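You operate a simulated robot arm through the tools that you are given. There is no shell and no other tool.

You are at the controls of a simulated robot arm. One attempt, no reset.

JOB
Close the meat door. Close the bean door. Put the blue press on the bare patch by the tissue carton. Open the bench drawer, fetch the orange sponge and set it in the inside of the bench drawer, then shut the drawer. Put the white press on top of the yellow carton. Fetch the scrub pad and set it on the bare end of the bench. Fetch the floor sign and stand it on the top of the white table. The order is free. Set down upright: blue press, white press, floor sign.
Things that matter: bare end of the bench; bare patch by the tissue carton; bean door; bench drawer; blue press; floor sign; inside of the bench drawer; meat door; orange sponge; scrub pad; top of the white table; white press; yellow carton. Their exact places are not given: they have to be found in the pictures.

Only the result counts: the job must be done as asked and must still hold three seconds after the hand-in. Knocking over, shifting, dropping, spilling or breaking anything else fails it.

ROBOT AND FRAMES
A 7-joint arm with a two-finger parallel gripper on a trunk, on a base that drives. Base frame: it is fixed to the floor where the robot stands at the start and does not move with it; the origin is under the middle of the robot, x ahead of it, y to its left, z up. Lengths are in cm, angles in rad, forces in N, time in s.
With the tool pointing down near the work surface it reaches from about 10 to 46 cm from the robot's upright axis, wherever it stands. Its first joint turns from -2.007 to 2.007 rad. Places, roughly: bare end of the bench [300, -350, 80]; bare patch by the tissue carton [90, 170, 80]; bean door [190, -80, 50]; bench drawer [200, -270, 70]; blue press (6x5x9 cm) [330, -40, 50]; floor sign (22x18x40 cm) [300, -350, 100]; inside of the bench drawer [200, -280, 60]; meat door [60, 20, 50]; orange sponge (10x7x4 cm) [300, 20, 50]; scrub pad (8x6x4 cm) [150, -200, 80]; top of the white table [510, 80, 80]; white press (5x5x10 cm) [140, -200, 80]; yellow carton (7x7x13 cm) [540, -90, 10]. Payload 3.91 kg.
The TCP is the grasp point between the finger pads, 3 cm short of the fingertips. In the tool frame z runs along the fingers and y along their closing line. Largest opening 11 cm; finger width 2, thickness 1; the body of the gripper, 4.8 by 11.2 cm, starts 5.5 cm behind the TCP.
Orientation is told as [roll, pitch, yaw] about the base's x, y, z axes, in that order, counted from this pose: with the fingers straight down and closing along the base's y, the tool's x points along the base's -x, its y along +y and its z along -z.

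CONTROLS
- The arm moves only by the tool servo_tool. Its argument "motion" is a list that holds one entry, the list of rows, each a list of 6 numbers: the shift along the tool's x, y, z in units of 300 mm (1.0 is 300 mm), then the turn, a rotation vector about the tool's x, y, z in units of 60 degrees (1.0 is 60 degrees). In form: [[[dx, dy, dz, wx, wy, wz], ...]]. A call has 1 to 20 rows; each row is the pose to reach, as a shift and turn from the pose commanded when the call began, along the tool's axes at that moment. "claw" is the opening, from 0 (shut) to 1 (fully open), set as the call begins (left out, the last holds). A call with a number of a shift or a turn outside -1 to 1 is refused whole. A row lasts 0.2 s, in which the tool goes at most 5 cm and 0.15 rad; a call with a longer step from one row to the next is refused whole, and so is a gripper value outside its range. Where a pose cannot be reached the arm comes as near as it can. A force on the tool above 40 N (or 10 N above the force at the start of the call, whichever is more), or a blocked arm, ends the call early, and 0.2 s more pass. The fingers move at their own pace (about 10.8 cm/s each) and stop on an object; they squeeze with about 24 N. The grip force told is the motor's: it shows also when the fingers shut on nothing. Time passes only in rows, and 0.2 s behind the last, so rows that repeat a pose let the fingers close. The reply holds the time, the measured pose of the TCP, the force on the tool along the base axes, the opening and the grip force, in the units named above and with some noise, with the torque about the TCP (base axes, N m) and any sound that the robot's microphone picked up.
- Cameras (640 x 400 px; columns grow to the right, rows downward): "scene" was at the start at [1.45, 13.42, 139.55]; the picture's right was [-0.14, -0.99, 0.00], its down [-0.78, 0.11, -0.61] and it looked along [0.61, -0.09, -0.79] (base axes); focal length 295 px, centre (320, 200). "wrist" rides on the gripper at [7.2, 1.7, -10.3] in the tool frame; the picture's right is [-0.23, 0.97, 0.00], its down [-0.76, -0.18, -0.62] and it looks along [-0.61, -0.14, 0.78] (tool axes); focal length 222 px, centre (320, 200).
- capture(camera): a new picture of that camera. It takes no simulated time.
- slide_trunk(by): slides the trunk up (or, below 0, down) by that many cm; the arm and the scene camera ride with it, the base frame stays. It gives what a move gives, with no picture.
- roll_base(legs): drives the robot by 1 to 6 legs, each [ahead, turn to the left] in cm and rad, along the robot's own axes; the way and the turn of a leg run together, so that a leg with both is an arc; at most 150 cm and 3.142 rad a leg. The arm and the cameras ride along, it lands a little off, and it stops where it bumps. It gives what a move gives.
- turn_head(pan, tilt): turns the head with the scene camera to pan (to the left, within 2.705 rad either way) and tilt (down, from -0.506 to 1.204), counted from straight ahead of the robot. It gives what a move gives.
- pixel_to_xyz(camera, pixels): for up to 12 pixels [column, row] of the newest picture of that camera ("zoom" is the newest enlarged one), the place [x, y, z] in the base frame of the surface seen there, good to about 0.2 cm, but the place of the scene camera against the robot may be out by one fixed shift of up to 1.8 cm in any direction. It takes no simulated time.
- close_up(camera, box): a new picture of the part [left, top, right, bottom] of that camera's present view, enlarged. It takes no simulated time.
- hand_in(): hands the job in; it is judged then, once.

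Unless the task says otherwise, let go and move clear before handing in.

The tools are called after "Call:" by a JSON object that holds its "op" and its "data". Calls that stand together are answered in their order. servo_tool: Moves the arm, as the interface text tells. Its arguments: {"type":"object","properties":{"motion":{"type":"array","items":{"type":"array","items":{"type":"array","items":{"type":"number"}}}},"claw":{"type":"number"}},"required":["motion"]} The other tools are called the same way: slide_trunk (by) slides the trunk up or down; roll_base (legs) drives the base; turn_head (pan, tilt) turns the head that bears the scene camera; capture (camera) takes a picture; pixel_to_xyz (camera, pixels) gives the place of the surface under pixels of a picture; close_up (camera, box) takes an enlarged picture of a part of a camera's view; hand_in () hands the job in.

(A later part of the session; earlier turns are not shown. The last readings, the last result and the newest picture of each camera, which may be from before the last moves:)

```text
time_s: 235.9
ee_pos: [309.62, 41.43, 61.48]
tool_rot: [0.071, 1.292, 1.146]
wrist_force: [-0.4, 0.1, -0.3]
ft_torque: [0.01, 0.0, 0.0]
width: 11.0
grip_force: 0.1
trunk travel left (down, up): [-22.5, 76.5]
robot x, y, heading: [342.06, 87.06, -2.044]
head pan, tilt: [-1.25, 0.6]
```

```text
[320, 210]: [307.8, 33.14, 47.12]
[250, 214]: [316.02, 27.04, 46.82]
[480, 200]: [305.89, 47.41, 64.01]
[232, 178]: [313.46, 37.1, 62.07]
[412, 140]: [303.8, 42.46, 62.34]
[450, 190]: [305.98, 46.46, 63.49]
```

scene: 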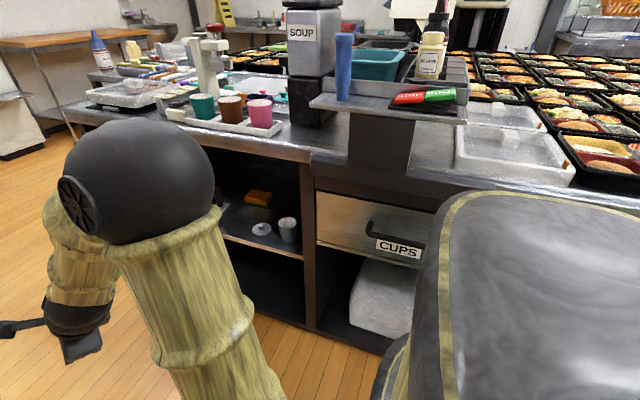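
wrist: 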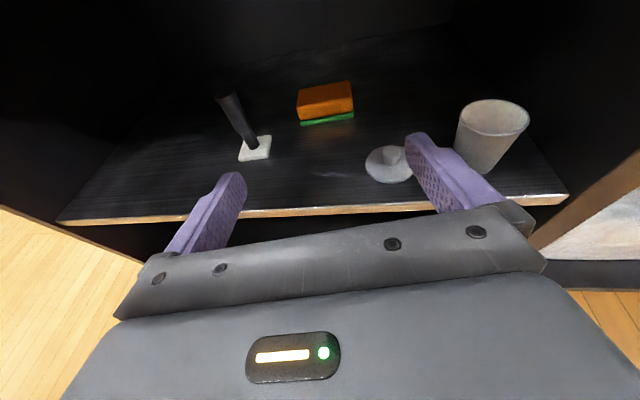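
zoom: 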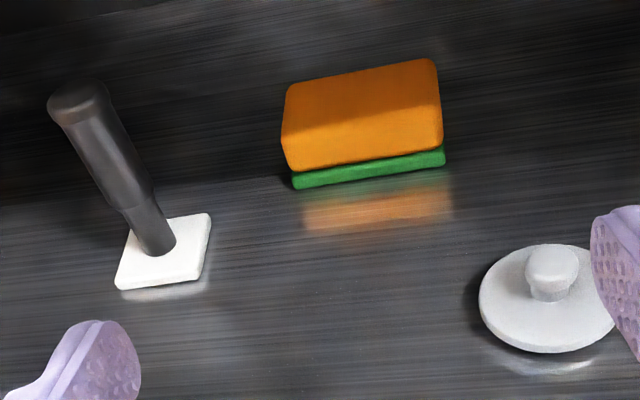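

The sponge measures ≈9.3 cm long with its front normal (0.538,0.843), centre (295.9,16.6), top 51.45. Adjust tool yaw slightly, lower the trunk to bring the TCP to z≈50, all still outside the shelf.

Call:
{"op": "servo_tool", "data": {"motion": [[[0, -0.03, 0, -0.03, 0, 0.008], [0, -0.06, 0, -0.057, 0, 0.016]]]}}

Call:
{"op": "slide_trunk", "data": {"by": -11}}

Call:
{"op": "roll_base", "data": {"legs": [[15, -0.02]]}}

Call:
{"op": "capture", "data": {"camera": "wrist"}}

```text
time_s: 236.5
ee_pos: [311.24, 40.5, 61.43]
tool_rot: [0.072, 1.291, 1.088]
wrist_force: [0.4, 0.9, -0.1]
ft_torque: [-0.01, -0.01, 0.03]
width: 11.0
grip_force: 0.0
trunk travel left (down, up): [-22.5, 76.5]
robot x, y, heading: [342.02, 87.17, -2.048]
head pan, tilt: [-1.25, 0.6]
```

```text
time_s: 237.9
ee_pos: [311.22, 40.53, 50.44]
tool_rot: [0.075, 1.289, 1.09]
wrist_force: [-0.1, -0.6, 1.4]
ft_torque: [-0.03, -0.04, 0.02]
width: 11.01
grip_force: 0.1
trunk travel left (down, up): [-11.5, 87.5]
robot x, y, heading: [342.17, 87.11, -2.044]
head pan, tilt: [-1.25, 0.6]
```

```text
time_s: 239.4
ee_pos: [303.2, 27.95, 50.45]
tool_rot: [0.072, 1.291, 1.068]
wrist_force: [-0.3, 0.3, -0.5]
ft_torque: [0.0, 0.0, -0.01]
width: 11.03
grip_force: 0.0
trunk travel left (down, up): [-11.5, 87.5]
robot x, y, heading: [335.37, 73.67, -2.07]
head pan, tilt: [-1.25, 0.6]
```

```text
taken
```

wrist: 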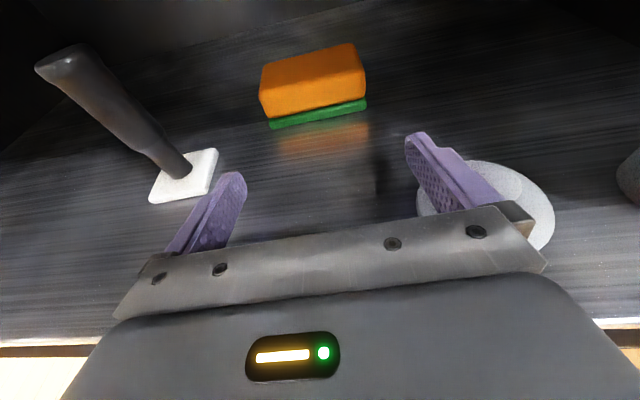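

I'm inside the shelf now, above the lid with no contact. Re-measure the sponge against the fingers.

Call:
{"op": "pixel_to_xyz", "data": {"camera": "wrist", "pixels": [[264, 70], [352, 46], [262, 95], [362, 78], [271, 125], [364, 103], [310, 80], [490, 180], [180, 170], [232, 178], [412, 140], [500, 215]]}}

Call:
{"op": "close_up", "data": {"camera": "wrist", "box": [380, 110, 580, 270]}}

```text
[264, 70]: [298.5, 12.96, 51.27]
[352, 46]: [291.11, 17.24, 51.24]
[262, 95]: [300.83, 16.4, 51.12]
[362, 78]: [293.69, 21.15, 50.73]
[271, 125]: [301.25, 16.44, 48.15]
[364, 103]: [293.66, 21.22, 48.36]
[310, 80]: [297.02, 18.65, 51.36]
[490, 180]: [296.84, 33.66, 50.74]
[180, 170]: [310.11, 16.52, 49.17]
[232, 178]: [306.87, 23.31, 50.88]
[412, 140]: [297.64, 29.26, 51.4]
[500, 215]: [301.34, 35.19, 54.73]
```

```text
2.50 times, centred on (480, 190) of wrist
```

zoom: 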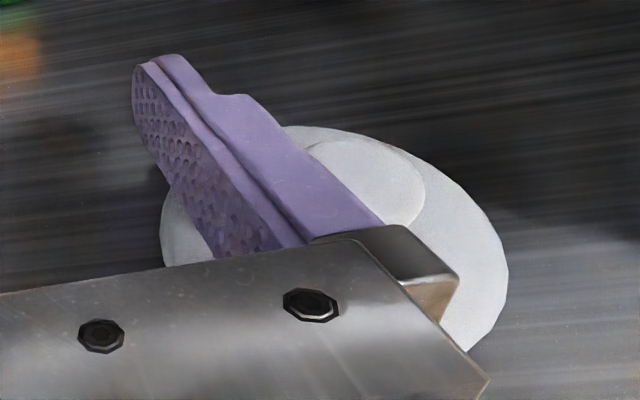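

Fingers are parallel to the sponge's long side and centred to 0.2 cm. Advance 12 cm straight forward at the same height.

Call:
{"op": "servo_tool", "data": {"motion": [[[0.0185, 0, 0.065, 0, 0, 0], [0.037, 0, 0.13, 0, 0, 0], [0.056, 0, 0.195, 0, 0, 0], [0.071, 0, 0.247, 0, 0, 0], [0.086, 0, 0.3, 0, 0, 0]]]}}

Call:
{"op": "capture", "data": {"camera": "wrist"}}

```text
time_s: 240.6
ee_pos: [298.17, 19.88, 50.45]
tool_rot: [0.073, 1.288, 1.068]
wrist_force: [0.0, -0.1, -0.9]
ft_torque: [0.0, 0.0, 0.0]
width: 10.99
grip_force: 0.1
trunk travel left (down, up): [-11.5, 87.5]
robot x, y, heading: [335.15, 73.68, -2.065]
head pan, tilt: [-1.25, 0.6]
```

```text
taken
```

wrist: 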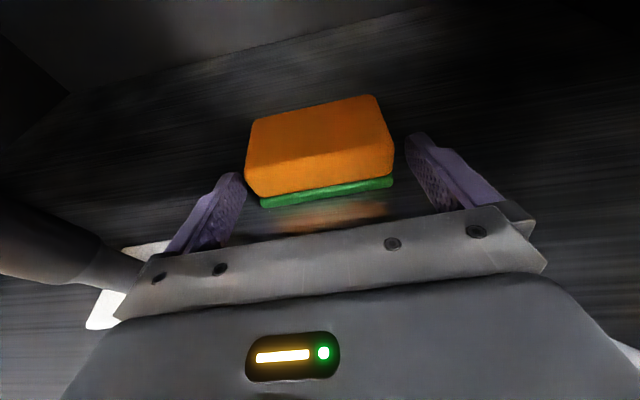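

Sponge sits between the fingers, slightly nearer the left one; shift 0.2 cm left and advance the last 3 cm, then close.

Call:
{"op": "servo_tool", "data": {"motion": [[[0.005, -0.008, 0.017, 0, 0, 0], [0.015, -0.008, 0.052, 0, 0, 0], [0.0295, -0.008, 0.1025, 0, 0, 0]]]}}

Call:
{"op": "capture", "data": {"camera": "wrist"}}

```text
time_s: 241.4
ee_pos: [296.51, 17.04, 50.35]
tool_rot: [0.073, 1.29, 1.068]
wrist_force: [0.1, 0.1, 0.0]
ft_torque: [0.01, -0.02, 0.02]
width: 11.02
grip_force: 0.0
trunk travel left (down, up): [-11.5, 87.5]
robot x, y, heading: [334.92, 73.86, -2.072]
head pan, tilt: [-1.25, 0.6]
```

```text
taken
```

wrist: 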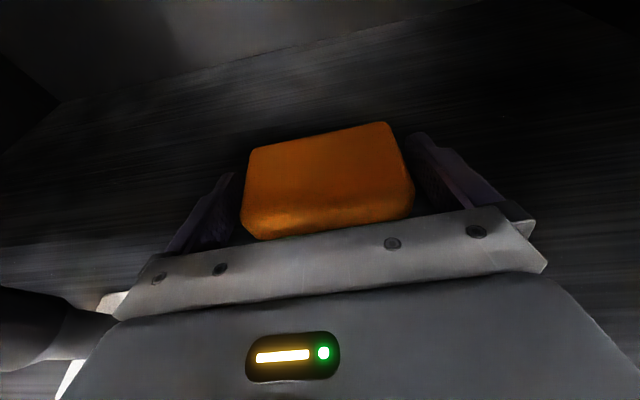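

The sponge is between the fingers. Close the gripper.

Call:
{"op": "servo_tool", "data": {"motion": [[[0, 0, 0, 0, 0, 0], [0, 0, 0, 0, 0, 0], [0, 0, 0, 0, 0, 0], [0, 0, 0, 0, 0, 0]]], "claw": 0}}

Call:
{"op": "capture", "data": {"camera": "wrist"}}

```text
time_s: 242.4
ee_pos: [296.6, 17.26, 50.36]
tool_rot: [0.075, 1.289, 1.067]
wrist_force: [-0.4, -0.2, 0.7]
ft_torque: [-0.04, 0.01, 0.02]
width: 9.46
grip_force: 23.9
trunk travel left (down, up): [-11.5, 87.5]
robot x, y, heading: [335.01, 73.68, -2.066]
head pan, tilt: [-1.25, 0.6]
```

```text
taken
```

wrist: 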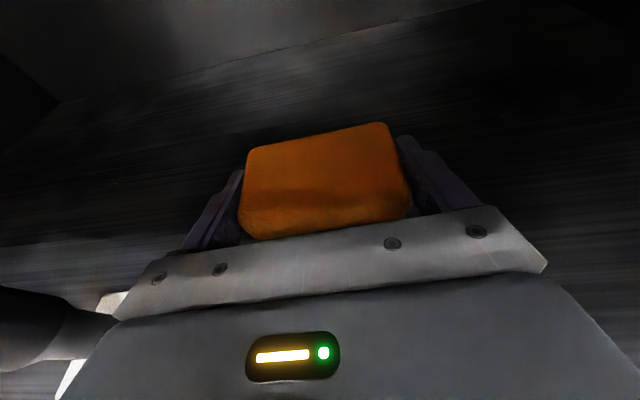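

Gripped (9.46 cm, 24 N). Lift 5 cm, then reverse the base straight out of the shelf.

Call:
{"op": "servo_tool", "data": {"motion": [[[0.04, 0, -0.0115, 0, 0, 0], [0.08, 0, -0.023, 0, 0, 0], [0.12, 0, -0.0345, 0, 0, 0], [0.16, 0, -0.046, 0, 0, 0]]]}}

Call:
{"op": "capture", "data": {"camera": "wrist"}}

```text
time_s: 243.4
ee_pos: [296.7, 17.12, 55.42]
tool_rot: [0.073, 1.29, 1.069]
wrist_force: [-0.3, 0.1, -0.3]
ft_torque: [0.0, -0.03, -0.03]
width: 9.47
grip_force: 23.8
trunk travel left (down, up): [-11.5, 87.5]
robot x, y, heading: [335.46, 74.02, -2.066]
head pan, tilt: [-1.25, 0.6]
```

```text
taken
```

wrist: 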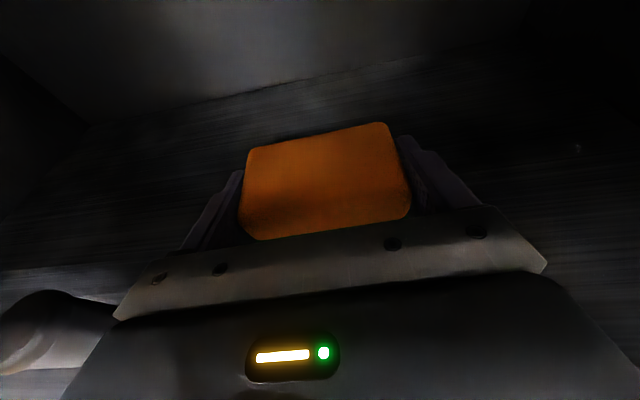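

Call:
{"op": "roll_base", "data": {"legs": [[-48, 0]]}}

Call:
{"op": "capture", "data": {"camera": "wrist"}}

Call:
{"op": "turn_head", "data": {"pan": 0, "tilt": 0.5}}

Call:
{"op": "capture", "data": {"camera": "scene"}}

```text
time_s: 245.8
ee_pos: [312.17, 45.98, 55.74]
tool_rot: [0.08, 1.291, 1.075]
wrist_force: [-0.6, 0.3, -0.8]
ft_torque: [-0.01, 0.02, 0.0]
width: 9.42
grip_force: 24.4
trunk travel left (down, up): [-11.5, 87.5]
robot x, y, heading: [350.36, 102.58, -2.067]
head pan, tilt: [-1.25, 0.6]
stopped in leg 1: the robot was blocked; the commanded pose is now the measured one
```

```text
taken
```

wrist: 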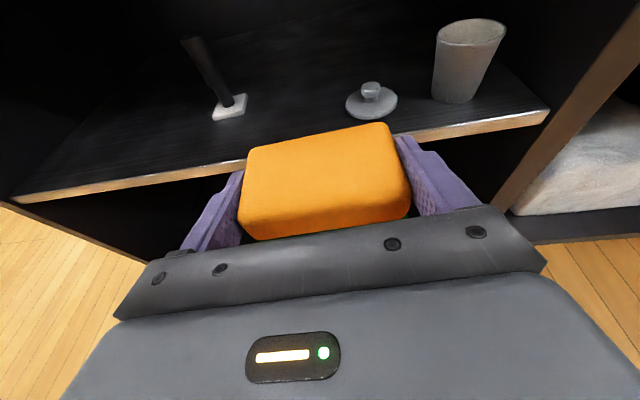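

```text
time_s: 247.3
ee_pos: [312.17, 45.78, 55.54]
tool_rot: [0.078, 1.291, 1.074]
wrist_force: [-0.7, 0.3, -0.3]
ft_torque: [0.0, 0.01, -0.03]
width: 9.44
grip_force: 24.4
trunk travel left (down, up): [-11.5, 87.5]
robot x, y, heading: [350.36, 102.39, -2.066]
head pan, tilt: [0.0, 0.499]
```

```text
taken
```

scene: 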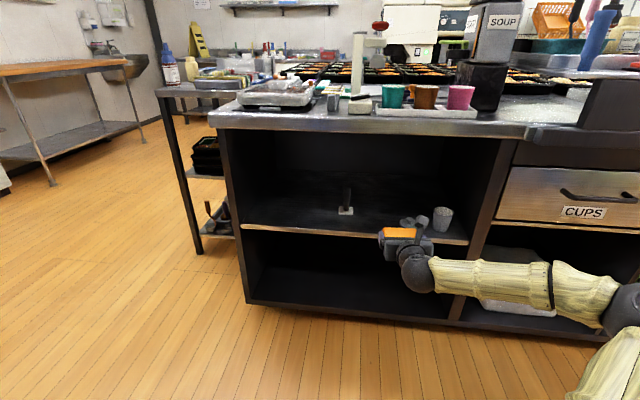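

The sponge is out, but the base was blocked behind after 32 cm. Look behind to see what I touched.

Call:
{"op": "turn_head", "data": {"pan": 2.6, "tilt": 0.9}}

Call:
{"op": "capture", "data": {"camera": "scene"}}

Call:
{"op": "turn_head", "data": {"pan": -2.6, "tilt": 0.9}}

Call:
{"op": "capture", "data": {"camera": "scene"}}

```text
time_s: 249.6
ee_pos: [312.24, 45.87, 55.53]
tool_rot: [0.079, 1.291, 1.074]
wrist_force: [1.3, -0.4, 0.3]
ft_torque: [-0.02, -0.02, -0.01]
width: 9.44
grip_force: 24.6
trunk travel left (down, up): [-11.5, 87.5]
robot x, y, heading: [350.14, 102.51, -2.061]
head pan, tilt: [2.601, 0.901]
```

```text
taken
```

scene: 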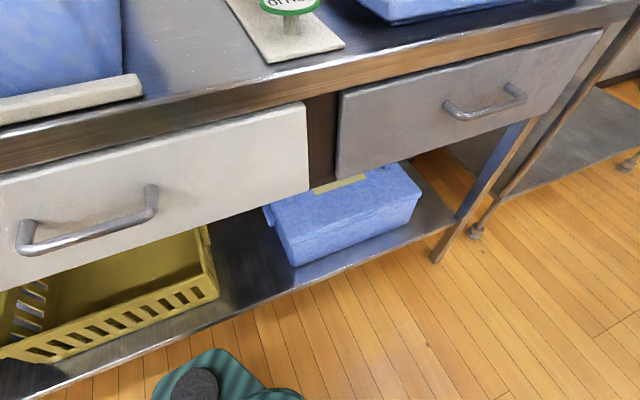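

```text
time_s: 253.7
ee_pos: [312.12, 45.9, 55.66]
tool_rot: [0.078, 1.292, 1.072]
wrist_force: [-1.2, -0.6, -0.6]
ft_torque: [-0.01, 0.02, 0.02]
width: 9.43
grip_force: 23.9
trunk travel left (down, up): [-11.5, 87.5]
robot x, y, heading: [350.26, 102.61, -2.064]
head pan, tilt: [-2.601, 0.901]
```

```text
taken
```

scene: 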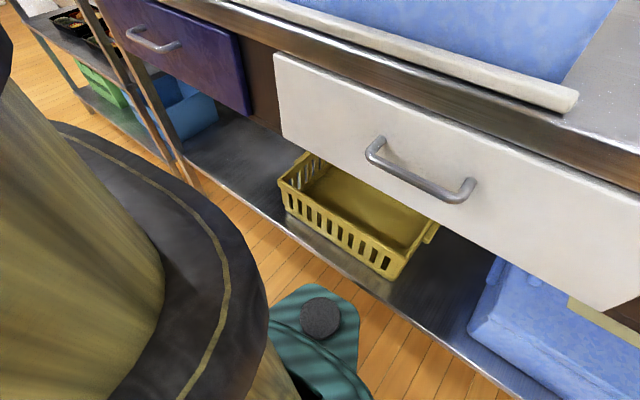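

Call:
{"op": "pixel_to_xyz", "data": {"camera": "scene", "pixels": [[320, 320], [355, 345], [340, 295], [300, 290], [365, 390], [270, 330], [385, 290], [400, 310], [290, 240], [390, 270]]}}

```text
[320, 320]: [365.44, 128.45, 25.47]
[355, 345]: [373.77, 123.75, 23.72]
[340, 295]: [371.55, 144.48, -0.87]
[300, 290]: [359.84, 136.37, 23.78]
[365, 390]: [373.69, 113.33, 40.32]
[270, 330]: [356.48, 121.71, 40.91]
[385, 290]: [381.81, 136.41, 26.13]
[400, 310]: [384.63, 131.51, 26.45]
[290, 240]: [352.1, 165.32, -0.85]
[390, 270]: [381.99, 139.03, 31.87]
```

A rear foot of my base (radius ≈33) had touched the left bench's lower shelf; nothing looks moved. I'll ease forward 3 cm and turn left toward the counter's far end.

Call:
{"op": "roll_base", "data": {"legs": [[3, 0], [0, 1.46]]}}

Call:
{"op": "turn_head", "data": {"pan": 0, "tilt": 0.5}}

Call:
{"op": "capture", "data": {"camera": "scene"}}

```text
time_s: 259.7
ee_pos: [400.54, 54.92, 55.67]
tool_rot: [0.08, 1.29, 2.522]
wrist_force: [0.1, -0.5, -0.7]
ft_torque: [-0.04, 0.01, -0.03]
width: 9.42
grip_force: 23.7
trunk travel left (down, up): [-11.5, 87.5]
robot x, y, heading: [348.69, 99.32, -0.619]
head pan, tilt: [-2.601, 0.901]
```

```text
time_s: 262.0
ee_pos: [400.58, 54.93, 55.66]
tool_rot: [0.079, 1.291, 2.522]
wrist_force: [0.6, -0.1, -0.2]
ft_torque: [-0.01, -0.01, 0.01]
width: 9.41
grip_force: 23.7
trunk travel left (down, up): [-11.5, 87.5]
robot x, y, heading: [349.04, 99.55, -0.616]
head pan, tilt: [0.0, 0.499]
```

```text
taken
```

scene: 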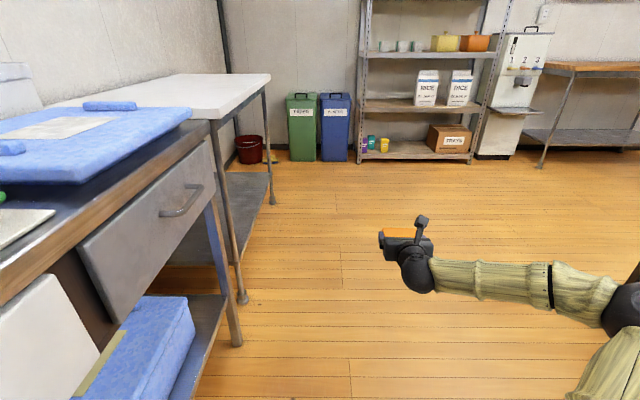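

Call:
{"op": "pixel_to_xyz", "data": {"camera": "scene", "pixels": [[625, 300], [600, 310], [632, 270], [570, 290], [272, 200], [243, 300], [205, 75], [232, 345], [270, 75]]}}

Call:
{"op": "roll_base", "data": {"legs": [[95, 0], [0, -1.14]]}}

Call:
{"op": "capture", "data": {"camera": "scene"}}

```text
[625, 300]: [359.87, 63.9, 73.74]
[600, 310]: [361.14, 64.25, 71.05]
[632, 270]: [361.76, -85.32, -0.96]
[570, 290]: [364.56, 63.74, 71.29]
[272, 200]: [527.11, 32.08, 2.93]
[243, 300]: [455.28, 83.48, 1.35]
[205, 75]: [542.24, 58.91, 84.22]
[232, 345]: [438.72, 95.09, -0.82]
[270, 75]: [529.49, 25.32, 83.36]
```

```text
time_s: 271.8
ee_pos: [406.65, -19.99, 55.64]
tool_rot: [0.079, 1.292, 1.389]
wrist_force: [-1.3, 0.7, -1.0]
ft_torque: [-0.02, 0.01, 0.0]
width: 9.42
grip_force: 23.8
trunk travel left (down, up): [-11.5, 87.5]
robot x, y, heading: [425.17, 45.63, -1.753]
head pan, tilt: [0.0, 0.499]
```

```text
taken
```

scene: 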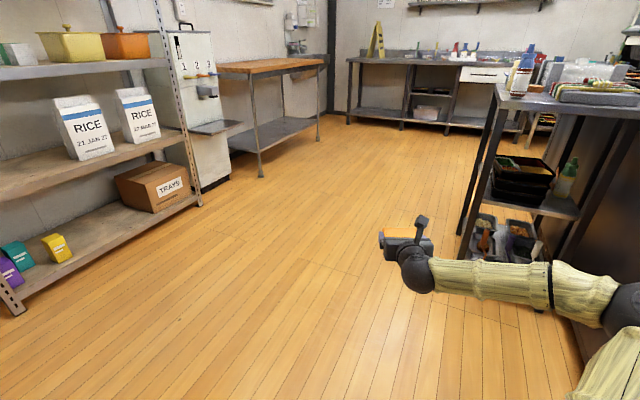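

Path is clear. Drive down past the end table and toward the bench.

Call:
{"op": "roll_base", "data": {"legs": [[150, 0], [0, -0.76], [110, 0]]}}

Call:
{"op": "capture", "data": {"camera": "scene"}}

```text
time_s: 289.7
ee_pos: [251.03, -205.1, 55.68]
tool_rot: [0.078, 1.291, 0.645]
wrist_force: [0.9, 0.3, -0.7]
ft_torque: [-0.01, 0.0, 0.01]
width: 9.41
grip_force: 23.5
trunk travel left (down, up): [-11.5, 87.5]
robot x, y, heading: [309.3, -168.91, -2.495]
head pan, tilt: [0.0, 0.499]
```

```text
taken
```

scene: 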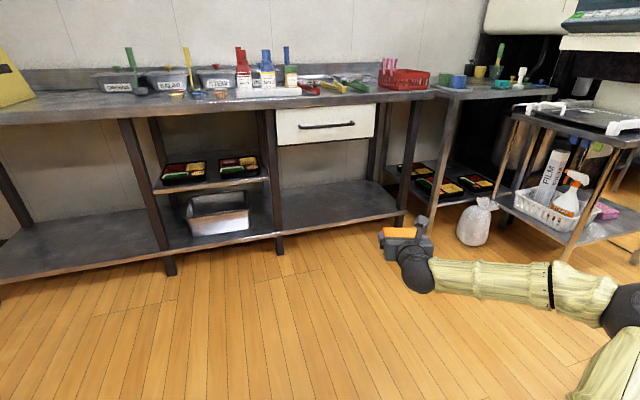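

Raise the trunk 40 cm for a top view of the bench and to bring the sponge above bench height.

Call:
{"op": "slide_trunk", "data": {"by": 40}}

Call:
{"op": "turn_head", "data": {"pan": 0.2, "tilt": 0.6}}

Call:
{"op": "capture", "data": {"camera": "scene"}}

Call:
{"op": "pixel_to_xyz", "data": {"camera": "scene", "pixels": [[50, 120], [100, 115], [150, 110], [200, 105], [100, 90], [150, 90], [60, 70], [250, 100], [330, 125], [300, 105], [400, 110], [440, 130]]}}

```text
time_s: 293.5
ee_pos: [250.96, -204.99, 95.66]
tool_rot: [0.078, 1.291, 0.645]
wrist_force: [0.2, -0.3, 0.1]
ft_torque: [0.03, 0.0, 0.0]
width: 9.42
grip_force: 23.4
trunk travel left (down, up): [-51.5, 47.5]
robot x, y, heading: [309.3, -169.26, -2.488]
head pan, tilt: [0.0, 0.499]
```

```text
time_s: 294.2
ee_pos: [251.09, -204.95, 95.64]
tool_rot: [0.079, 1.292, 0.646]
wrist_force: [-0.5, 0.5, -0.2]
ft_torque: [0.02, 0.0, -0.02]
width: 9.39
grip_force: 24.4
trunk travel left (down, up): [-51.5, 47.5]
robot x, y, heading: [309.58, -169.57, -2.495]
head pan, tilt: [0.201, 0.6]
```

```text
taken
```

scene: 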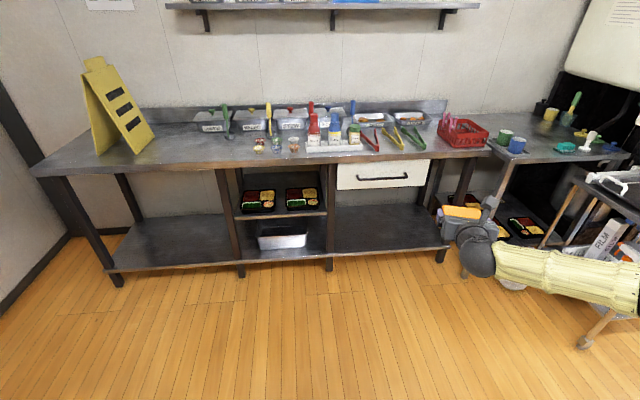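

```text
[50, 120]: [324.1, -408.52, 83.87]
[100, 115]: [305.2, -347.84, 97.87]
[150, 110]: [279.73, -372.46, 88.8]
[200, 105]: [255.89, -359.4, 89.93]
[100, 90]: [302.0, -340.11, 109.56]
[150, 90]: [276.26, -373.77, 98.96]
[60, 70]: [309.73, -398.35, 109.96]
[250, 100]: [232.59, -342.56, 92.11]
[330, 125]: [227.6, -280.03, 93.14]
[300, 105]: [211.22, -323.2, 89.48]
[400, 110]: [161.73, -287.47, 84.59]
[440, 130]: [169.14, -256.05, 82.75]
```

Call:
{"op": "close_up", "data": {"camera": "scene", "box": [60, 60, 300, 210]}}

Call:
{"op": "pixel_to_xyz", "data": {"camera": "scene", "pixels": [[180, 150], [210, 150], [235, 155], [200, 165], [170, 140], [100, 165], [60, 165], [30, 172], [338, 165], [430, 160], [385, 177], [340, 188]]}}

Call:
{"op": "close_up", "data": {"camera": "scene", "box": [300, 90, 500, 215]}}

```text
2.67 times, centred on (180, 135) of scene
```

zoom: 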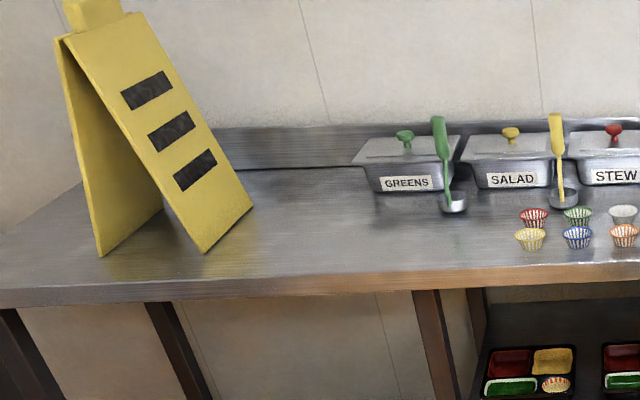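

```text
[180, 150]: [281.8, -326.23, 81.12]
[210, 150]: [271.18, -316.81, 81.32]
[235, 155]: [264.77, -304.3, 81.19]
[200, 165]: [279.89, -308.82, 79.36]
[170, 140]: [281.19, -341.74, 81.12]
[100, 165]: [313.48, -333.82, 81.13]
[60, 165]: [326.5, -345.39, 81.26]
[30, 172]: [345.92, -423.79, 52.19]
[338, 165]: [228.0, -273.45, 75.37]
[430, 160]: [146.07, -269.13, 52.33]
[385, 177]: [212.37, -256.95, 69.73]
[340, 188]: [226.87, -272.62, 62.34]
```

```text
3.20 times, centred on (400, 152) of scene
```

zoom: 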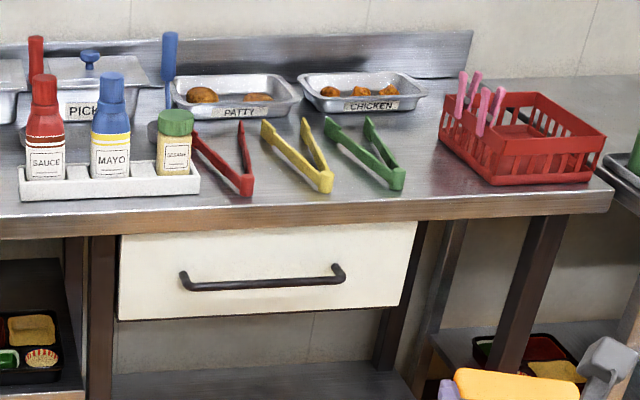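

Call:
{"op": "pixel_to_xyz", "data": {"camera": "zoom", "pixels": [[125, 280], [405, 270], [150, 250], [380, 240], [186, 285], [262, 285], [340, 275], [120, 318], [400, 305], [60, 225], [500, 205], [600, 200]]}}

```text
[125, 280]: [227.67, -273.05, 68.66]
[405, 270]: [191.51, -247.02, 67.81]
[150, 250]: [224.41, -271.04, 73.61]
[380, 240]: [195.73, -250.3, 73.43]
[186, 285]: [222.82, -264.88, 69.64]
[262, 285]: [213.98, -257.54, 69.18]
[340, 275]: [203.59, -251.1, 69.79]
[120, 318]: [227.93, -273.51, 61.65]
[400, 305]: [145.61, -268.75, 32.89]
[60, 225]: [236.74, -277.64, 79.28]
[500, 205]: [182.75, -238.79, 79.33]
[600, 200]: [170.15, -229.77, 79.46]
```

The drawer face spans (227.7,-273)–(191.5,-247), handle bar centre ≈(213,-258,70.4), and it needs a free gripper, so I'll first park the sponge on the bench's bare area near (272,-314), surface z≈82. Drive to a standoff.

Call:
{"op": "roll_base", "data": {"legs": [[0, 1.054], [80.3, 0], [0, -0.68]]}}

Call:
{"op": "capture", "data": {"camera": "wrist"}}

Call:
{"op": "turn_head", "data": {"pan": 0, "tilt": 0.7}}

Call:
{"op": "capture", "data": {"camera": "scene"}}

```text
time_s: 305.7
ee_pos: [282.81, -305.02, 95.62]
tool_rot: [0.079, 1.291, 1.055]
wrist_force: [0.0, -0.1, -0.3]
ft_torque: [0.01, 0.01, -0.02]
width: 9.44
grip_force: 23.9
trunk travel left (down, up): [-51.5, 47.5]
robot x, y, heading: [322.08, -248.96, -2.083]
head pan, tilt: [0.201, 0.6]
```

```text
taken
```

wrist: 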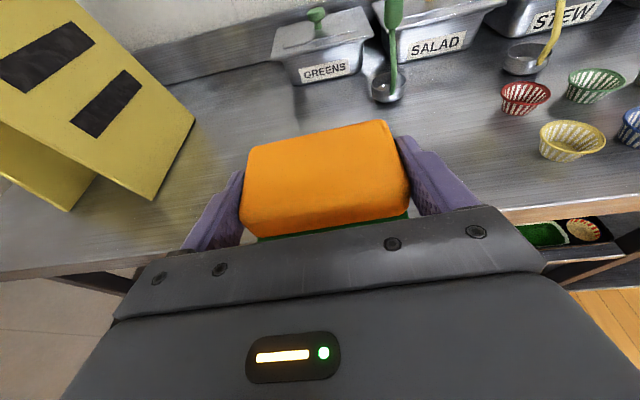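

```text
time_s: 306.5
ee_pos: [282.77, -305.11, 95.57]
tool_rot: [0.079, 1.29, 1.054]
wrist_force: [0.1, -0.2, -0.8]
ft_torque: [0.03, 0.02, 0.01]
width: 9.42
grip_force: 23.5
trunk travel left (down, up): [-51.5, 47.5]
robot x, y, heading: [322.21, -249.14, -2.083]
head pan, tilt: [0.0, 0.7]
```

```text
taken
```

scene: 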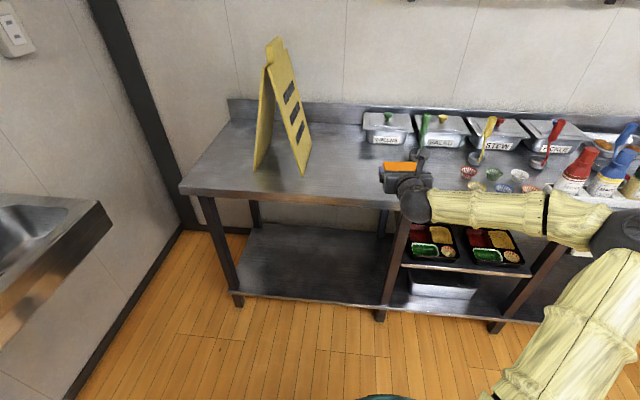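

Call:
{"op": "pixel_to_xyz", "data": {"camera": "wrist", "pixels": [[320, 95], [385, 100], [290, 130], [200, 130], [180, 110], [70, 210], [155, 195], [230, 100], [525, 110], [500, 150], [20, 275], [560, 160]]}}

```text
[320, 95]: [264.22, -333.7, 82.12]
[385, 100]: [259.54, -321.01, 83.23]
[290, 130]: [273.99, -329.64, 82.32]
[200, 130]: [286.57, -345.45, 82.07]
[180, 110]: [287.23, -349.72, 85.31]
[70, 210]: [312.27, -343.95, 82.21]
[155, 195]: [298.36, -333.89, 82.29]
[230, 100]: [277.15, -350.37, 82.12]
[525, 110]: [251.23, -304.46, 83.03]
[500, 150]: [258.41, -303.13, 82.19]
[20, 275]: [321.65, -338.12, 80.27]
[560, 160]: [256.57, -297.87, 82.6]
```

Call:
{"op": "roll_base", "data": {"legs": [[12, 0]]}}

Call:
{"op": "slide_trunk", "data": {"by": -9}}

Call:
{"op": "capture", "data": {"camera": "wrist"}}

```text
time_s: 307.8
ee_pos: [277.1, -315.4, 95.62]
tool_rot: [0.078, 1.292, 1.054]
wrist_force: [-0.4, 0.2, -0.1]
ft_torque: [0.0, 0.0, 0.03]
width: 9.42
grip_force: 24.3
trunk travel left (down, up): [-51.5, 47.5]
robot x, y, heading: [316.31, -259.24, -2.088]
head pan, tilt: [0.0, 0.7]
```

```text
time_s: 309.0
ee_pos: [277.06, -315.29, 86.6]
tool_rot: [0.08, 1.291, 1.054]
wrist_force: [0.7, 0.2, 0.1]
ft_torque: [0.01, 0.02, -0.02]
width: 9.38
grip_force: 23.6
trunk travel left (down, up): [-42.5, 56.5]
robot x, y, heading: [316.65, -259.33, -2.087]
head pan, tilt: [0.0, 0.7]
```

```text
taken
```

wrist: 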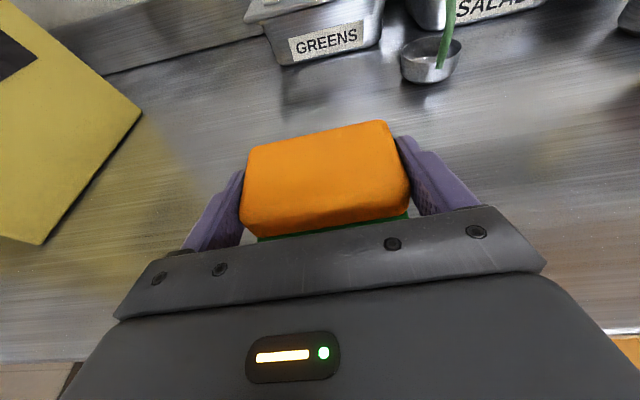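

Call:
{"op": "servo_tool", "data": {"motion": [[[-0.016, 0, 0.0046, 0, 0, 0], [-0.032, 0, 0.0092, 0, 0, 0], [-0.0385, 0, 0.011, 0, 0, 0]]]}}

```text
time_s: 309.8
ee_pos: [277.1, -315.34, 85.44]
tool_rot: [0.079, 1.292, 1.057]
wrist_force: [0.3, -0.3, -1.0]
ft_torque: [0.0, -0.01, 0.0]
width: 9.38
grip_force: 23.9
trunk travel left (down, up): [-42.5, 56.5]
robot x, y, heading: [316.29, -259.52, -2.088]
head pan, tilt: [0.0, 0.7]
```

Call:
{"op": "servo_tool", "data": {"motion": [[[-0.005, 0, 0.0014, 0, 0, 0], [-0.01, 0, 0.0028, 0, 0, 0]]]}}

```text
time_s: 310.4
ee_pos: [276.91, -315.27, 85.18]
tool_rot: [0.08, 1.291, 1.058]
wrist_force: [0.2, 0.6, 0.3]
ft_torque: [0.01, -0.02, -0.01]
width: 9.39
grip_force: 23.7
trunk travel left (down, up): [-42.5, 56.5]
robot x, y, heading: [316.51, -259.39, -2.087]
head pan, tilt: [0.0, 0.7]
```

Call:
{"op": "servo_tool", "data": {"motion": [[[-0.005, 0, 0.0014, 0, 0, 0], [-0.01, 0, 0.0028, 0, 0, 0]]]}}

Call:
{"op": "close_up", "data": {"camera": "scene", "box": [320, 120, 480, 220]}}

```text
time_s: 311.0
ee_pos: [277.03, -315.27, 85.01]
tool_rot: [0.081, 1.296, 1.052]
wrist_force: [-2.2, -0.4, 12.1]
ft_torque: [-0.31, -0.45, -0.13]
width: 9.42
grip_force: 24.1
trunk travel left (down, up): [-42.5, 56.5]
robot x, y, heading: [316.4, -259.26, -2.081]
head pan, tilt: [0.0, 0.7]
```

```text
4.00 times, centred on (400, 170) of scene
```

zoom: 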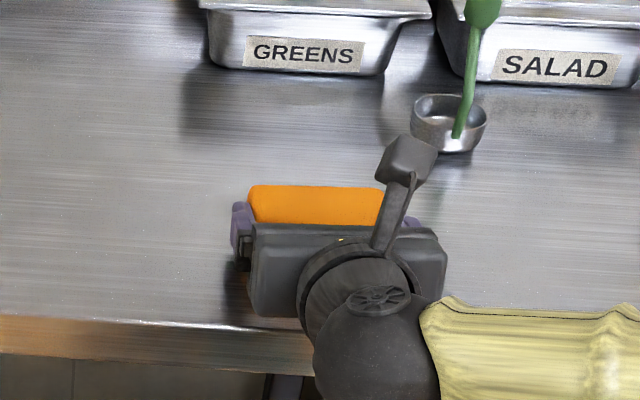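

Contact at 12 N. Open fully, and pull straight back.

Call:
{"op": "servo_tool", "data": {"motion": [[[0.005, 0, -0.0014, 0, 0, 0], [0.005, 0, -0.0014, 0, 0, 0], [0.005, 0, -0.0014, 0, 0, 0], [-0.01, 0, -0.055, 0, 0, 0], [-0.03, 0, -0.15, 0, 0, 0], [-0.06, 0, -0.27, 0, 0, 0]]], "claw": 1}}

Call:
{"op": "capture", "data": {"camera": "wrist"}}

```text
time_s: 312.4
ee_pos: [281.51, -308.42, 85.31]
tool_rot: [0.08, 1.291, 1.056]
wrist_force: [-0.5, -0.4, -0.2]
ft_torque: [-0.01, -0.02, -0.01]
width: 10.98
grip_force: 0.0
trunk travel left (down, up): [-42.5, 56.5]
robot x, y, heading: [316.45, -259.33, -2.081]
head pan, tilt: [0.0, 0.7]
```

```text
taken
```

wrist: 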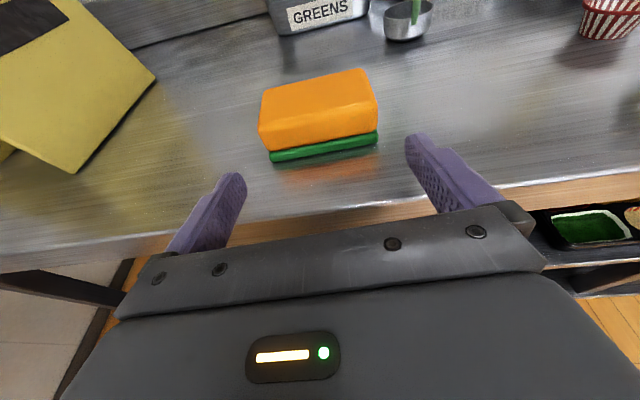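

Sponge parked. Back away from the bench, then rotate the tool to horizontal with vertical closing for the drawer handle.

Call:
{"op": "roll_base", "data": {"legs": [[-28, 0]]}}

Call:
{"op": "servo_tool", "data": {"motion": [[[0, 0, 0, 0, 0.135, 0], [0, 0, 0, 0, 0.267, 0]]], "claw": 0.4}}

```text
time_s: 314.6
ee_pos: [294.78, -284.31, 85.35]
tool_rot: [0.079, 1.292, 1.047]
wrist_force: [0.0, 0.6, 0.1]
ft_torque: [-0.03, 0.0, 0.0]
width: 11.0
grip_force: 0.2
trunk travel left (down, up): [-42.5, 56.5]
robot x, y, heading: [329.99, -235.51, -2.093]
head pan, tilt: [0.0, 0.7]
```

```text
time_s: 315.2
ee_pos: [294.91, -284.3, 85.32]
tool_rot: [1.719, 1.548, 2.689]
wrist_force: [0.9, 0.0, 0.5]
ft_torque: [0.04, -0.02, -0.02]
width: 4.41
grip_force: 0.1
trunk travel left (down, up): [-42.5, 56.5]
robot x, y, heading: [330.39, -235.56, -2.093]
head pan, tilt: [0.0, 0.7]
```

Call:
{"op": "servo_tool", "data": {"motion": [[[0, 0, 0, 0, 0, -0.14], [0, 0, 0, 0, 0, -0.28], [0, 0, 0, 0, 0, -0.42], [0, 0, 0, 0, 0, -0.56], [0, 0, 0, 0, 0, -0.7], [0, 0, 0, 0, 0, -0.75]]]}}

Call:
{"op": "servo_tool", "data": {"motion": [[[0, 0, 0, 0, 0, -0.14], [0, 0, 0, 0, 0, -0.28], [0, 0, 0, 0, 0, -0.42], [0, 0, 0, 0, 0, -0.56], [0, 0, 0, 0, 0, -0.7], [0, 0, 0, 0, 0, -0.75]]]}}

Call:
{"op": "capture", "data": {"camera": "wrist"}}

Call:
{"op": "capture", "data": {"camera": "scene"}}

```text
time_s: 316.6
ee_pos: [294.82, -284.42, 85.37]
tool_rot: [1.575, 0.762, 2.543]
wrist_force: [0.4, 0.2, -0.2]
ft_torque: [-0.01, 0.0, -0.04]
width: 4.4
grip_force: 0.1
trunk travel left (down, up): [-42.5, 56.5]
robot x, y, heading: [329.76, -235.47, -2.092]
head pan, tilt: [0.0, 0.7]
```

```text
time_s: 318.0
ee_pos: [294.81, -284.21, 85.34]
tool_rot: [1.573, -0.025, 2.541]
wrist_force: [-0.3, -0.2, -0.9]
ft_torque: [0.04, -0.01, 0.02]
width: 4.41
grip_force: 0.0
trunk travel left (down, up): [-42.5, 56.5]
robot x, y, heading: [330.13, -235.6, -2.091]
head pan, tilt: [0.0, 0.7]
```

```text
taken
```

wrist: 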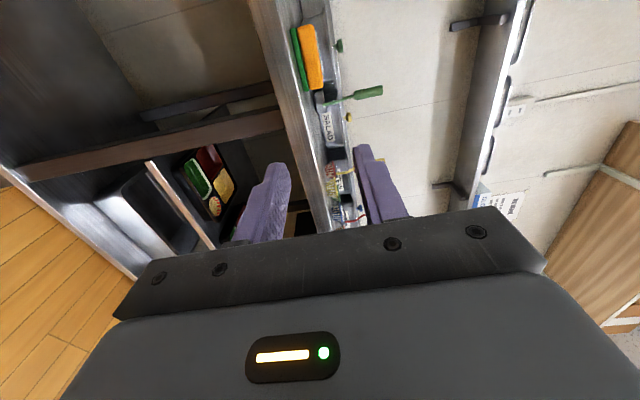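

```text
taken
```

scene: 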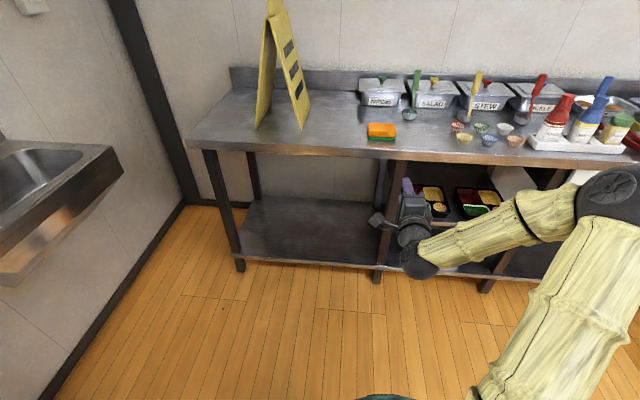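

Tool is now horizontal with vertical closing (camera to the left). Raise the trunk for safety and drive to a standoff in front of the drawer.

Call:
{"op": "slide_trunk", "data": {"by": 25}}

Call:
{"op": "roll_base", "data": {"legs": [[0, -1.499], [81.2, 0], [0, 1.476]]}}

Call:
{"op": "turn_head", "data": {"pan": -0.1, "tilt": 0.75}}

Call:
{"op": "capture", "data": {"camera": "scene"}}

```text
time_s: 320.6
ee_pos: [294.78, -284.33, 110.34]
tool_rot: [1.574, -0.022, 2.541]
wrist_force: [-0.2, 0.2, 0.6]
ft_torque: [0.01, 0.0, -0.01]
width: 4.41
grip_force: 0.1
trunk travel left (down, up): [-67.5, 31.5]
robot x, y, heading: [330.49, -235.69, -2.096]
head pan, tilt: [0.0, 0.7]
```

```text
time_s: 336.1
ee_pos: [221.14, -250.74, 110.37]
tool_rot: [1.572, -0.023, 2.548]
wrist_force: [-0.5, -0.7, -0.4]
ft_torque: [0.06, -0.02, 0.04]
width: 4.4
grip_force: 0.1
trunk travel left (down, up): [-67.5, 31.5]
robot x, y, heading: [256.08, -201.85, -2.094]
head pan, tilt: [0.0, 0.7]
```

```text
time_s: 336.8
ee_pos: [221.01, -250.77, 110.33]
tool_rot: [1.572, -0.023, 2.546]
wrist_force: [-0.1, -0.4, -0.5]
ft_torque: [0.0, 0.0, 0.0]
width: 4.4
grip_force: 0.0
trunk travel left (down, up): [-67.5, 31.5]
robot x, y, heading: [255.98, -201.77, -2.093]
head pan, tilt: [-0.099, 0.75]
```

```text
taken
```

scene: 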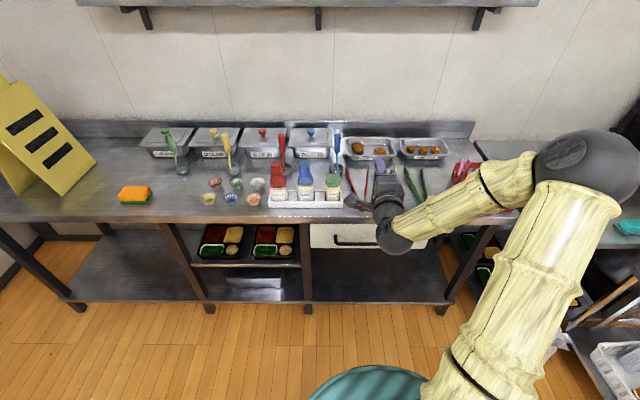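

Call:
{"op": "slide_trunk", "data": {"by": -40}}

Call:
{"op": "capture", "data": {"camera": "wrist"}}

Call:
{"op": "capture", "data": {"camera": "scene"}}

```text
time_s: 340.6
ee_pos: [221.02, -250.9, 70.37]
tool_rot: [1.572, -0.021, 2.545]
wrist_force: [-1.4, 1.0, -0.4]
ft_torque: [-0.01, -0.03, -0.04]
width: 4.39
grip_force: 0.2
trunk travel left (down, up): [-27.5, 71.5]
robot x, y, heading: [255.93, -202.07, -2.087]
head pan, tilt: [-0.099, 0.75]
```

```text
taken
```

wrist: 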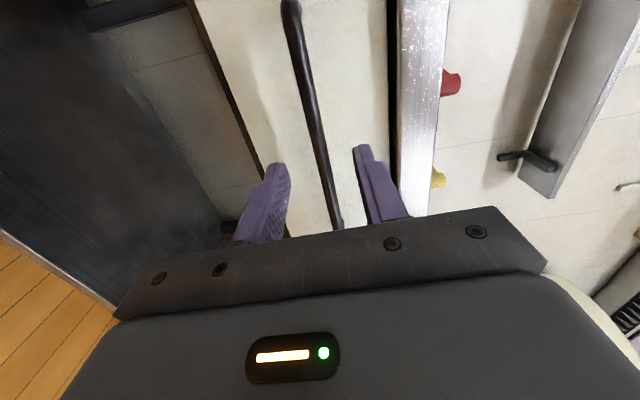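

```text
taken
```

scene: 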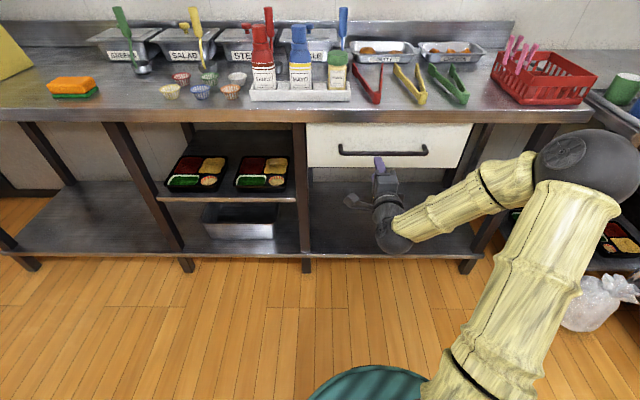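

Call:
{"op": "pixel_to_xyz", "data": {"camera": "wrist", "pixels": [[292, 15], [303, 60], [315, 120], [325, 170], [333, 205], [336, 222], [270, 60], [350, 60], [265, 175], [365, 155], [410, 150], [370, 100]]}}

```text
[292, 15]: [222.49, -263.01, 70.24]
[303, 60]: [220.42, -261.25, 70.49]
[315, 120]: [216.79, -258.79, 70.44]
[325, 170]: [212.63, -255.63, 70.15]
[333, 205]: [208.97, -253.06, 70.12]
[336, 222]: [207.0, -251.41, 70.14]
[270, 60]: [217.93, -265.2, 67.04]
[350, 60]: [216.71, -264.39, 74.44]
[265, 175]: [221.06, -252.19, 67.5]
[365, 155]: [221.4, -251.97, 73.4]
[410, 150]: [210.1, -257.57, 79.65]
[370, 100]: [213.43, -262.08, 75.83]
```

The bar (z≈70.3) lies 9 cm straight ahead, centred between the fingers. Advance 8.2 cm and close on it.

Call:
{"op": "servo_tool", "data": {"motion": [[[0, 0, 0.068, 0, 0, 0], [0, 0, 0.136, 0, 0, 0], [0, 0, 0.205, 0, 0, 0], [0, 0, 0.273, 0, 0, 0]]]}}

Call:
{"op": "capture", "data": {"camera": "wrist"}}

```text
time_s: 341.6
ee_pos: [216.37, -257.63, 70.22]
tool_rot: [1.573, -0.022, 2.547]
wrist_force: [-0.5, 0.4, 0.3]
ft_torque: [-0.01, 0.0, -0.03]
width: 4.4
grip_force: 0.0
trunk travel left (down, up): [-27.5, 71.5]
robot x, y, heading: [255.95, -201.63, -2.09]
head pan, tilt: [-0.099, 0.75]
```

```text
taken
```

wrist: 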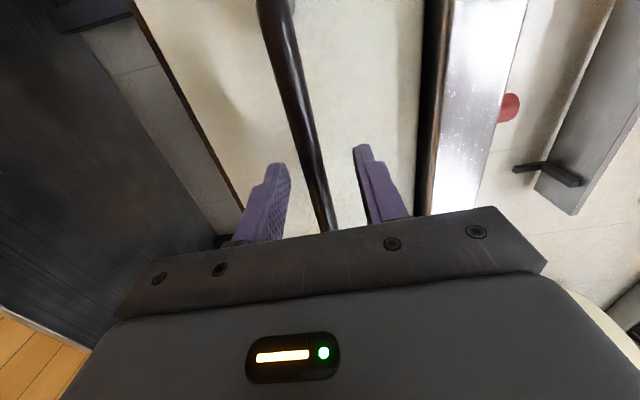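

Call:
{"op": "pixel_to_xyz", "data": {"camera": "wrist", "pixels": [[282, 60], [300, 120], [315, 180], [323, 215], [280, 180], [372, 160], [370, 195], [330, 60]]}}

```text
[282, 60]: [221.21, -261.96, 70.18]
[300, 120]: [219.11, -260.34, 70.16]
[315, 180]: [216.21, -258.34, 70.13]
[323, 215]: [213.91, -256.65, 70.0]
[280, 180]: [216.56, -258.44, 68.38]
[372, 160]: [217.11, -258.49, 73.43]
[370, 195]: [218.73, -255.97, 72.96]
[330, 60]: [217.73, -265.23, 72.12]
```

Call:
{"op": "servo_tool", "data": {"motion": [[[0, 0, 0.01, 0, 0, 0], [0, 0, 0.01, 0, 0, 0], [0, 0, 0.01, 0, 0, 0], [0, 0, 0.01, 0, 0, 0]]], "claw": 0}}

Call:
{"op": "capture", "data": {"camera": "wrist"}}

```text
time_s: 342.6
ee_pos: [216.49, -257.85, 70.08]
tool_rot: [1.565, -0.02, 2.547]
wrist_force: [15.3, 24.4, -23.7]
ft_torque: [-0.3, -0.94, -0.24]
width: 1.37
grip_force: 45.1
trunk travel left (down, up): [-27.5, 71.5]
robot x, y, heading: [255.7, -201.57, -2.087]
head pan, tilt: [-0.099, 0.75]
```

```text
taken
```

wrist: 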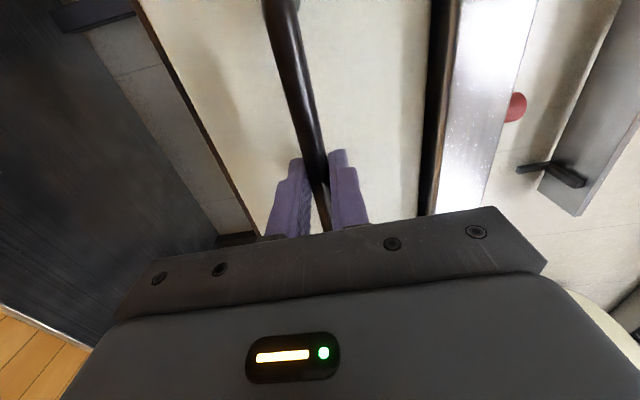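

The bar is gripped (1.37 cm). Pull back gently along the tool axis.

Call:
{"op": "servo_tool", "data": {"motion": [[[0, -0.008, -0.02, 0, 0, 0], [0, -0.01, -0.05, 0, 0, 0], [0, -0.01, -0.08, 0, 0, 0], [0, -0.01, -0.12, 0, 0, 0], [0, -0.01, -0.16, 0, 0, 0], [0, -0.01, -0.2, 0, 0, 0]]]}}

Call:
{"op": "capture", "data": {"camera": "scene"}}

```text
time_s: 344.0
ee_pos: [219.8, -253.06, 69.92]
tool_rot: [1.571, -0.023, 2.55]
wrist_force: [10.6, -7.7, -18.3]
ft_torque: [-0.31, -0.9, -0.49]
width: 1.38
grip_force: 44.8
trunk travel left (down, up): [-27.5, 71.5]
robot x, y, heading: [256.27, -201.66, -2.086]
head pan, tilt: [-0.099, 0.75]
```

```text
taken
```

scene: 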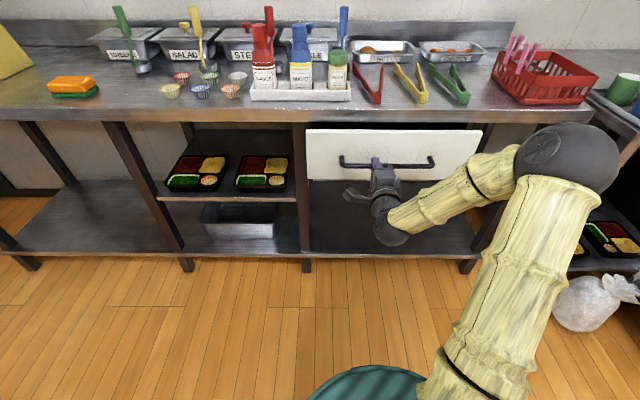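

Drawer opened ~6 cm. Continue pulling with the arm, easing the side and vertical forces.

Call:
{"op": "servo_tool", "data": {"motion": [[[0.006, -0.006, -0.03, 0, 0, 0], [0.012, -0.01, -0.07, 0, 0, 0], [0.014, -0.01, -0.11, 0, 0, 0], [0.016, -0.01, -0.16, 0, 0, 0], [0.018, -0.01, -0.21, 0, 0, 0], [0.02, -0.01, -0.26, 0, 0, 0], [0.022, -0.01, -0.31, 0, 0, 0]]]}}

Call:
{"op": "capture", "data": {"camera": "scene"}}

```text
time_s: 345.6
ee_pos: [224.63, -246.53, 69.99]
tool_rot: [1.58, -0.021, 2.543]
wrist_force: [-6.1, 3.8, 26.3]
ft_torque: [-0.75, -0.63, -0.92]
width: 1.37
grip_force: 44.5
out of reach, approached as far as the arm can: row 7
trunk travel left (down, up): [-27.5, 71.5]
robot x, y, heading: [256.3, -201.54, -2.087]
head pan, tilt: [-0.099, 0.75]
```

```text
taken
```

scene: 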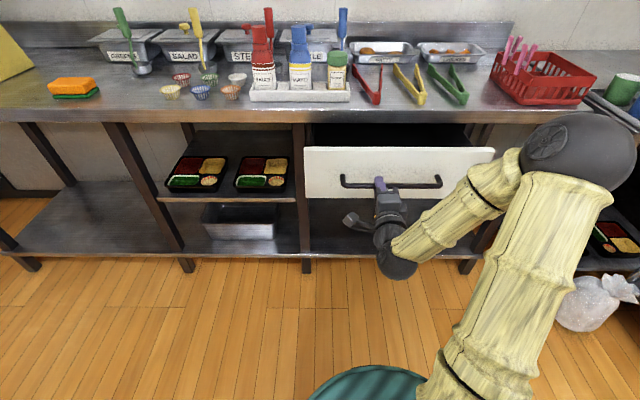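

About 14 cm open. Relieve the vertical force, then pull further by reversing the base.

Call:
{"op": "servo_tool", "data": {"motion": [[[0, 0.006, 0, 0, 0, 0], [0, 0.007, 0, 0, 0, 0]]]}}

Call:
{"op": "roll_base", "data": {"legs": [[-8, 0]]}}

```text
time_s: 346.2
ee_pos: [224.44, -246.5, 69.94]
tool_rot: [1.576, -0.018, 2.544]
wrist_force: [-10.0, 7.9, 17.5]
ft_torque: [-0.74, -0.59, 0.13]
width: 1.36
grip_force: 45.1
trunk travel left (down, up): [-27.5, 71.5]
robot x, y, heading: [255.93, -201.69, -2.09]
head pan, tilt: [-0.099, 0.75]
```

```text
time_s: 347.9
ee_pos: [229.11, -239.96, 70.07]
tool_rot: [1.573, -0.017, 2.567]
wrist_force: [0.9, -1.3, -0.5]
ft_torque: [-0.53, -0.76, -0.5]
width: 1.37
grip_force: 44.8
trunk travel left (down, up): [-27.5, 71.5]
robot x, y, heading: [259.96, -194.85, -2.091]
head pan, tilt: [-0.099, 0.75]
stopped in leg 1: the force on the tool passed its limit at 40 N (the readings are from after the stop); the commanded pose is now the measured one
```

Call:
{"op": "capture", "data": {"camera": "scene"}}

Call:
{"op": "close_up", "data": {"camera": "scene", "box": [280, 90, 520, 240]}}

```text
taken
```

scene: 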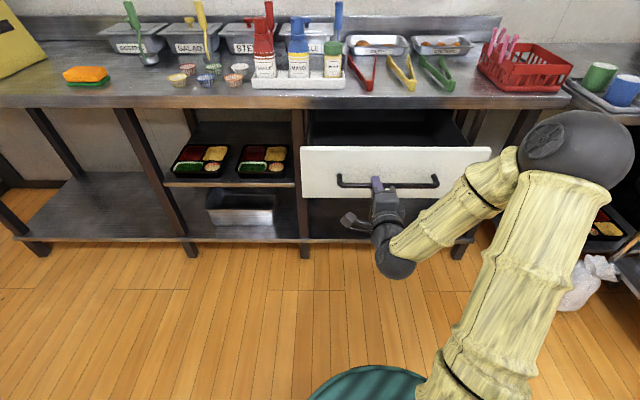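

```text
2.67 times, centred on (400, 165) of scene
```

zoom: 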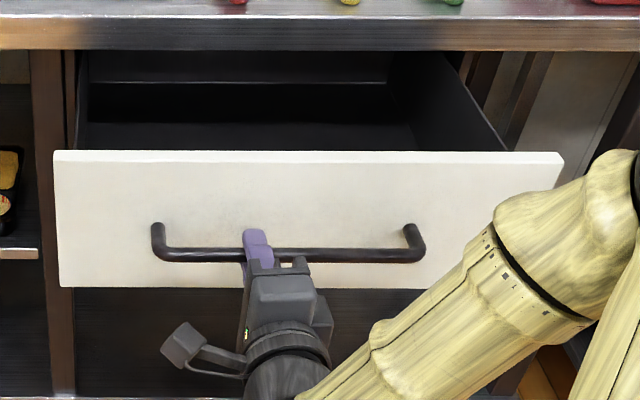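

The drawer is open ~22 cm. Try a little more in case it isn't at its stop.

Call:
{"op": "roll_base", "data": {"legs": [[-4, 0]]}}

```text
time_s: 348.8
ee_pos: [231.43, -236.7, 70.0]
tool_rot: [1.572, -0.018, 2.573]
wrist_force: [22.9, -15.8, -2.6]
ft_torque: [-0.53, -0.71, 1.33]
width: 1.4
grip_force: 44.4
trunk travel left (down, up): [-27.5, 71.5]
robot x, y, heading: [261.51, -191.22, -2.09]
head pan, tilt: [-0.099, 0.75]
```

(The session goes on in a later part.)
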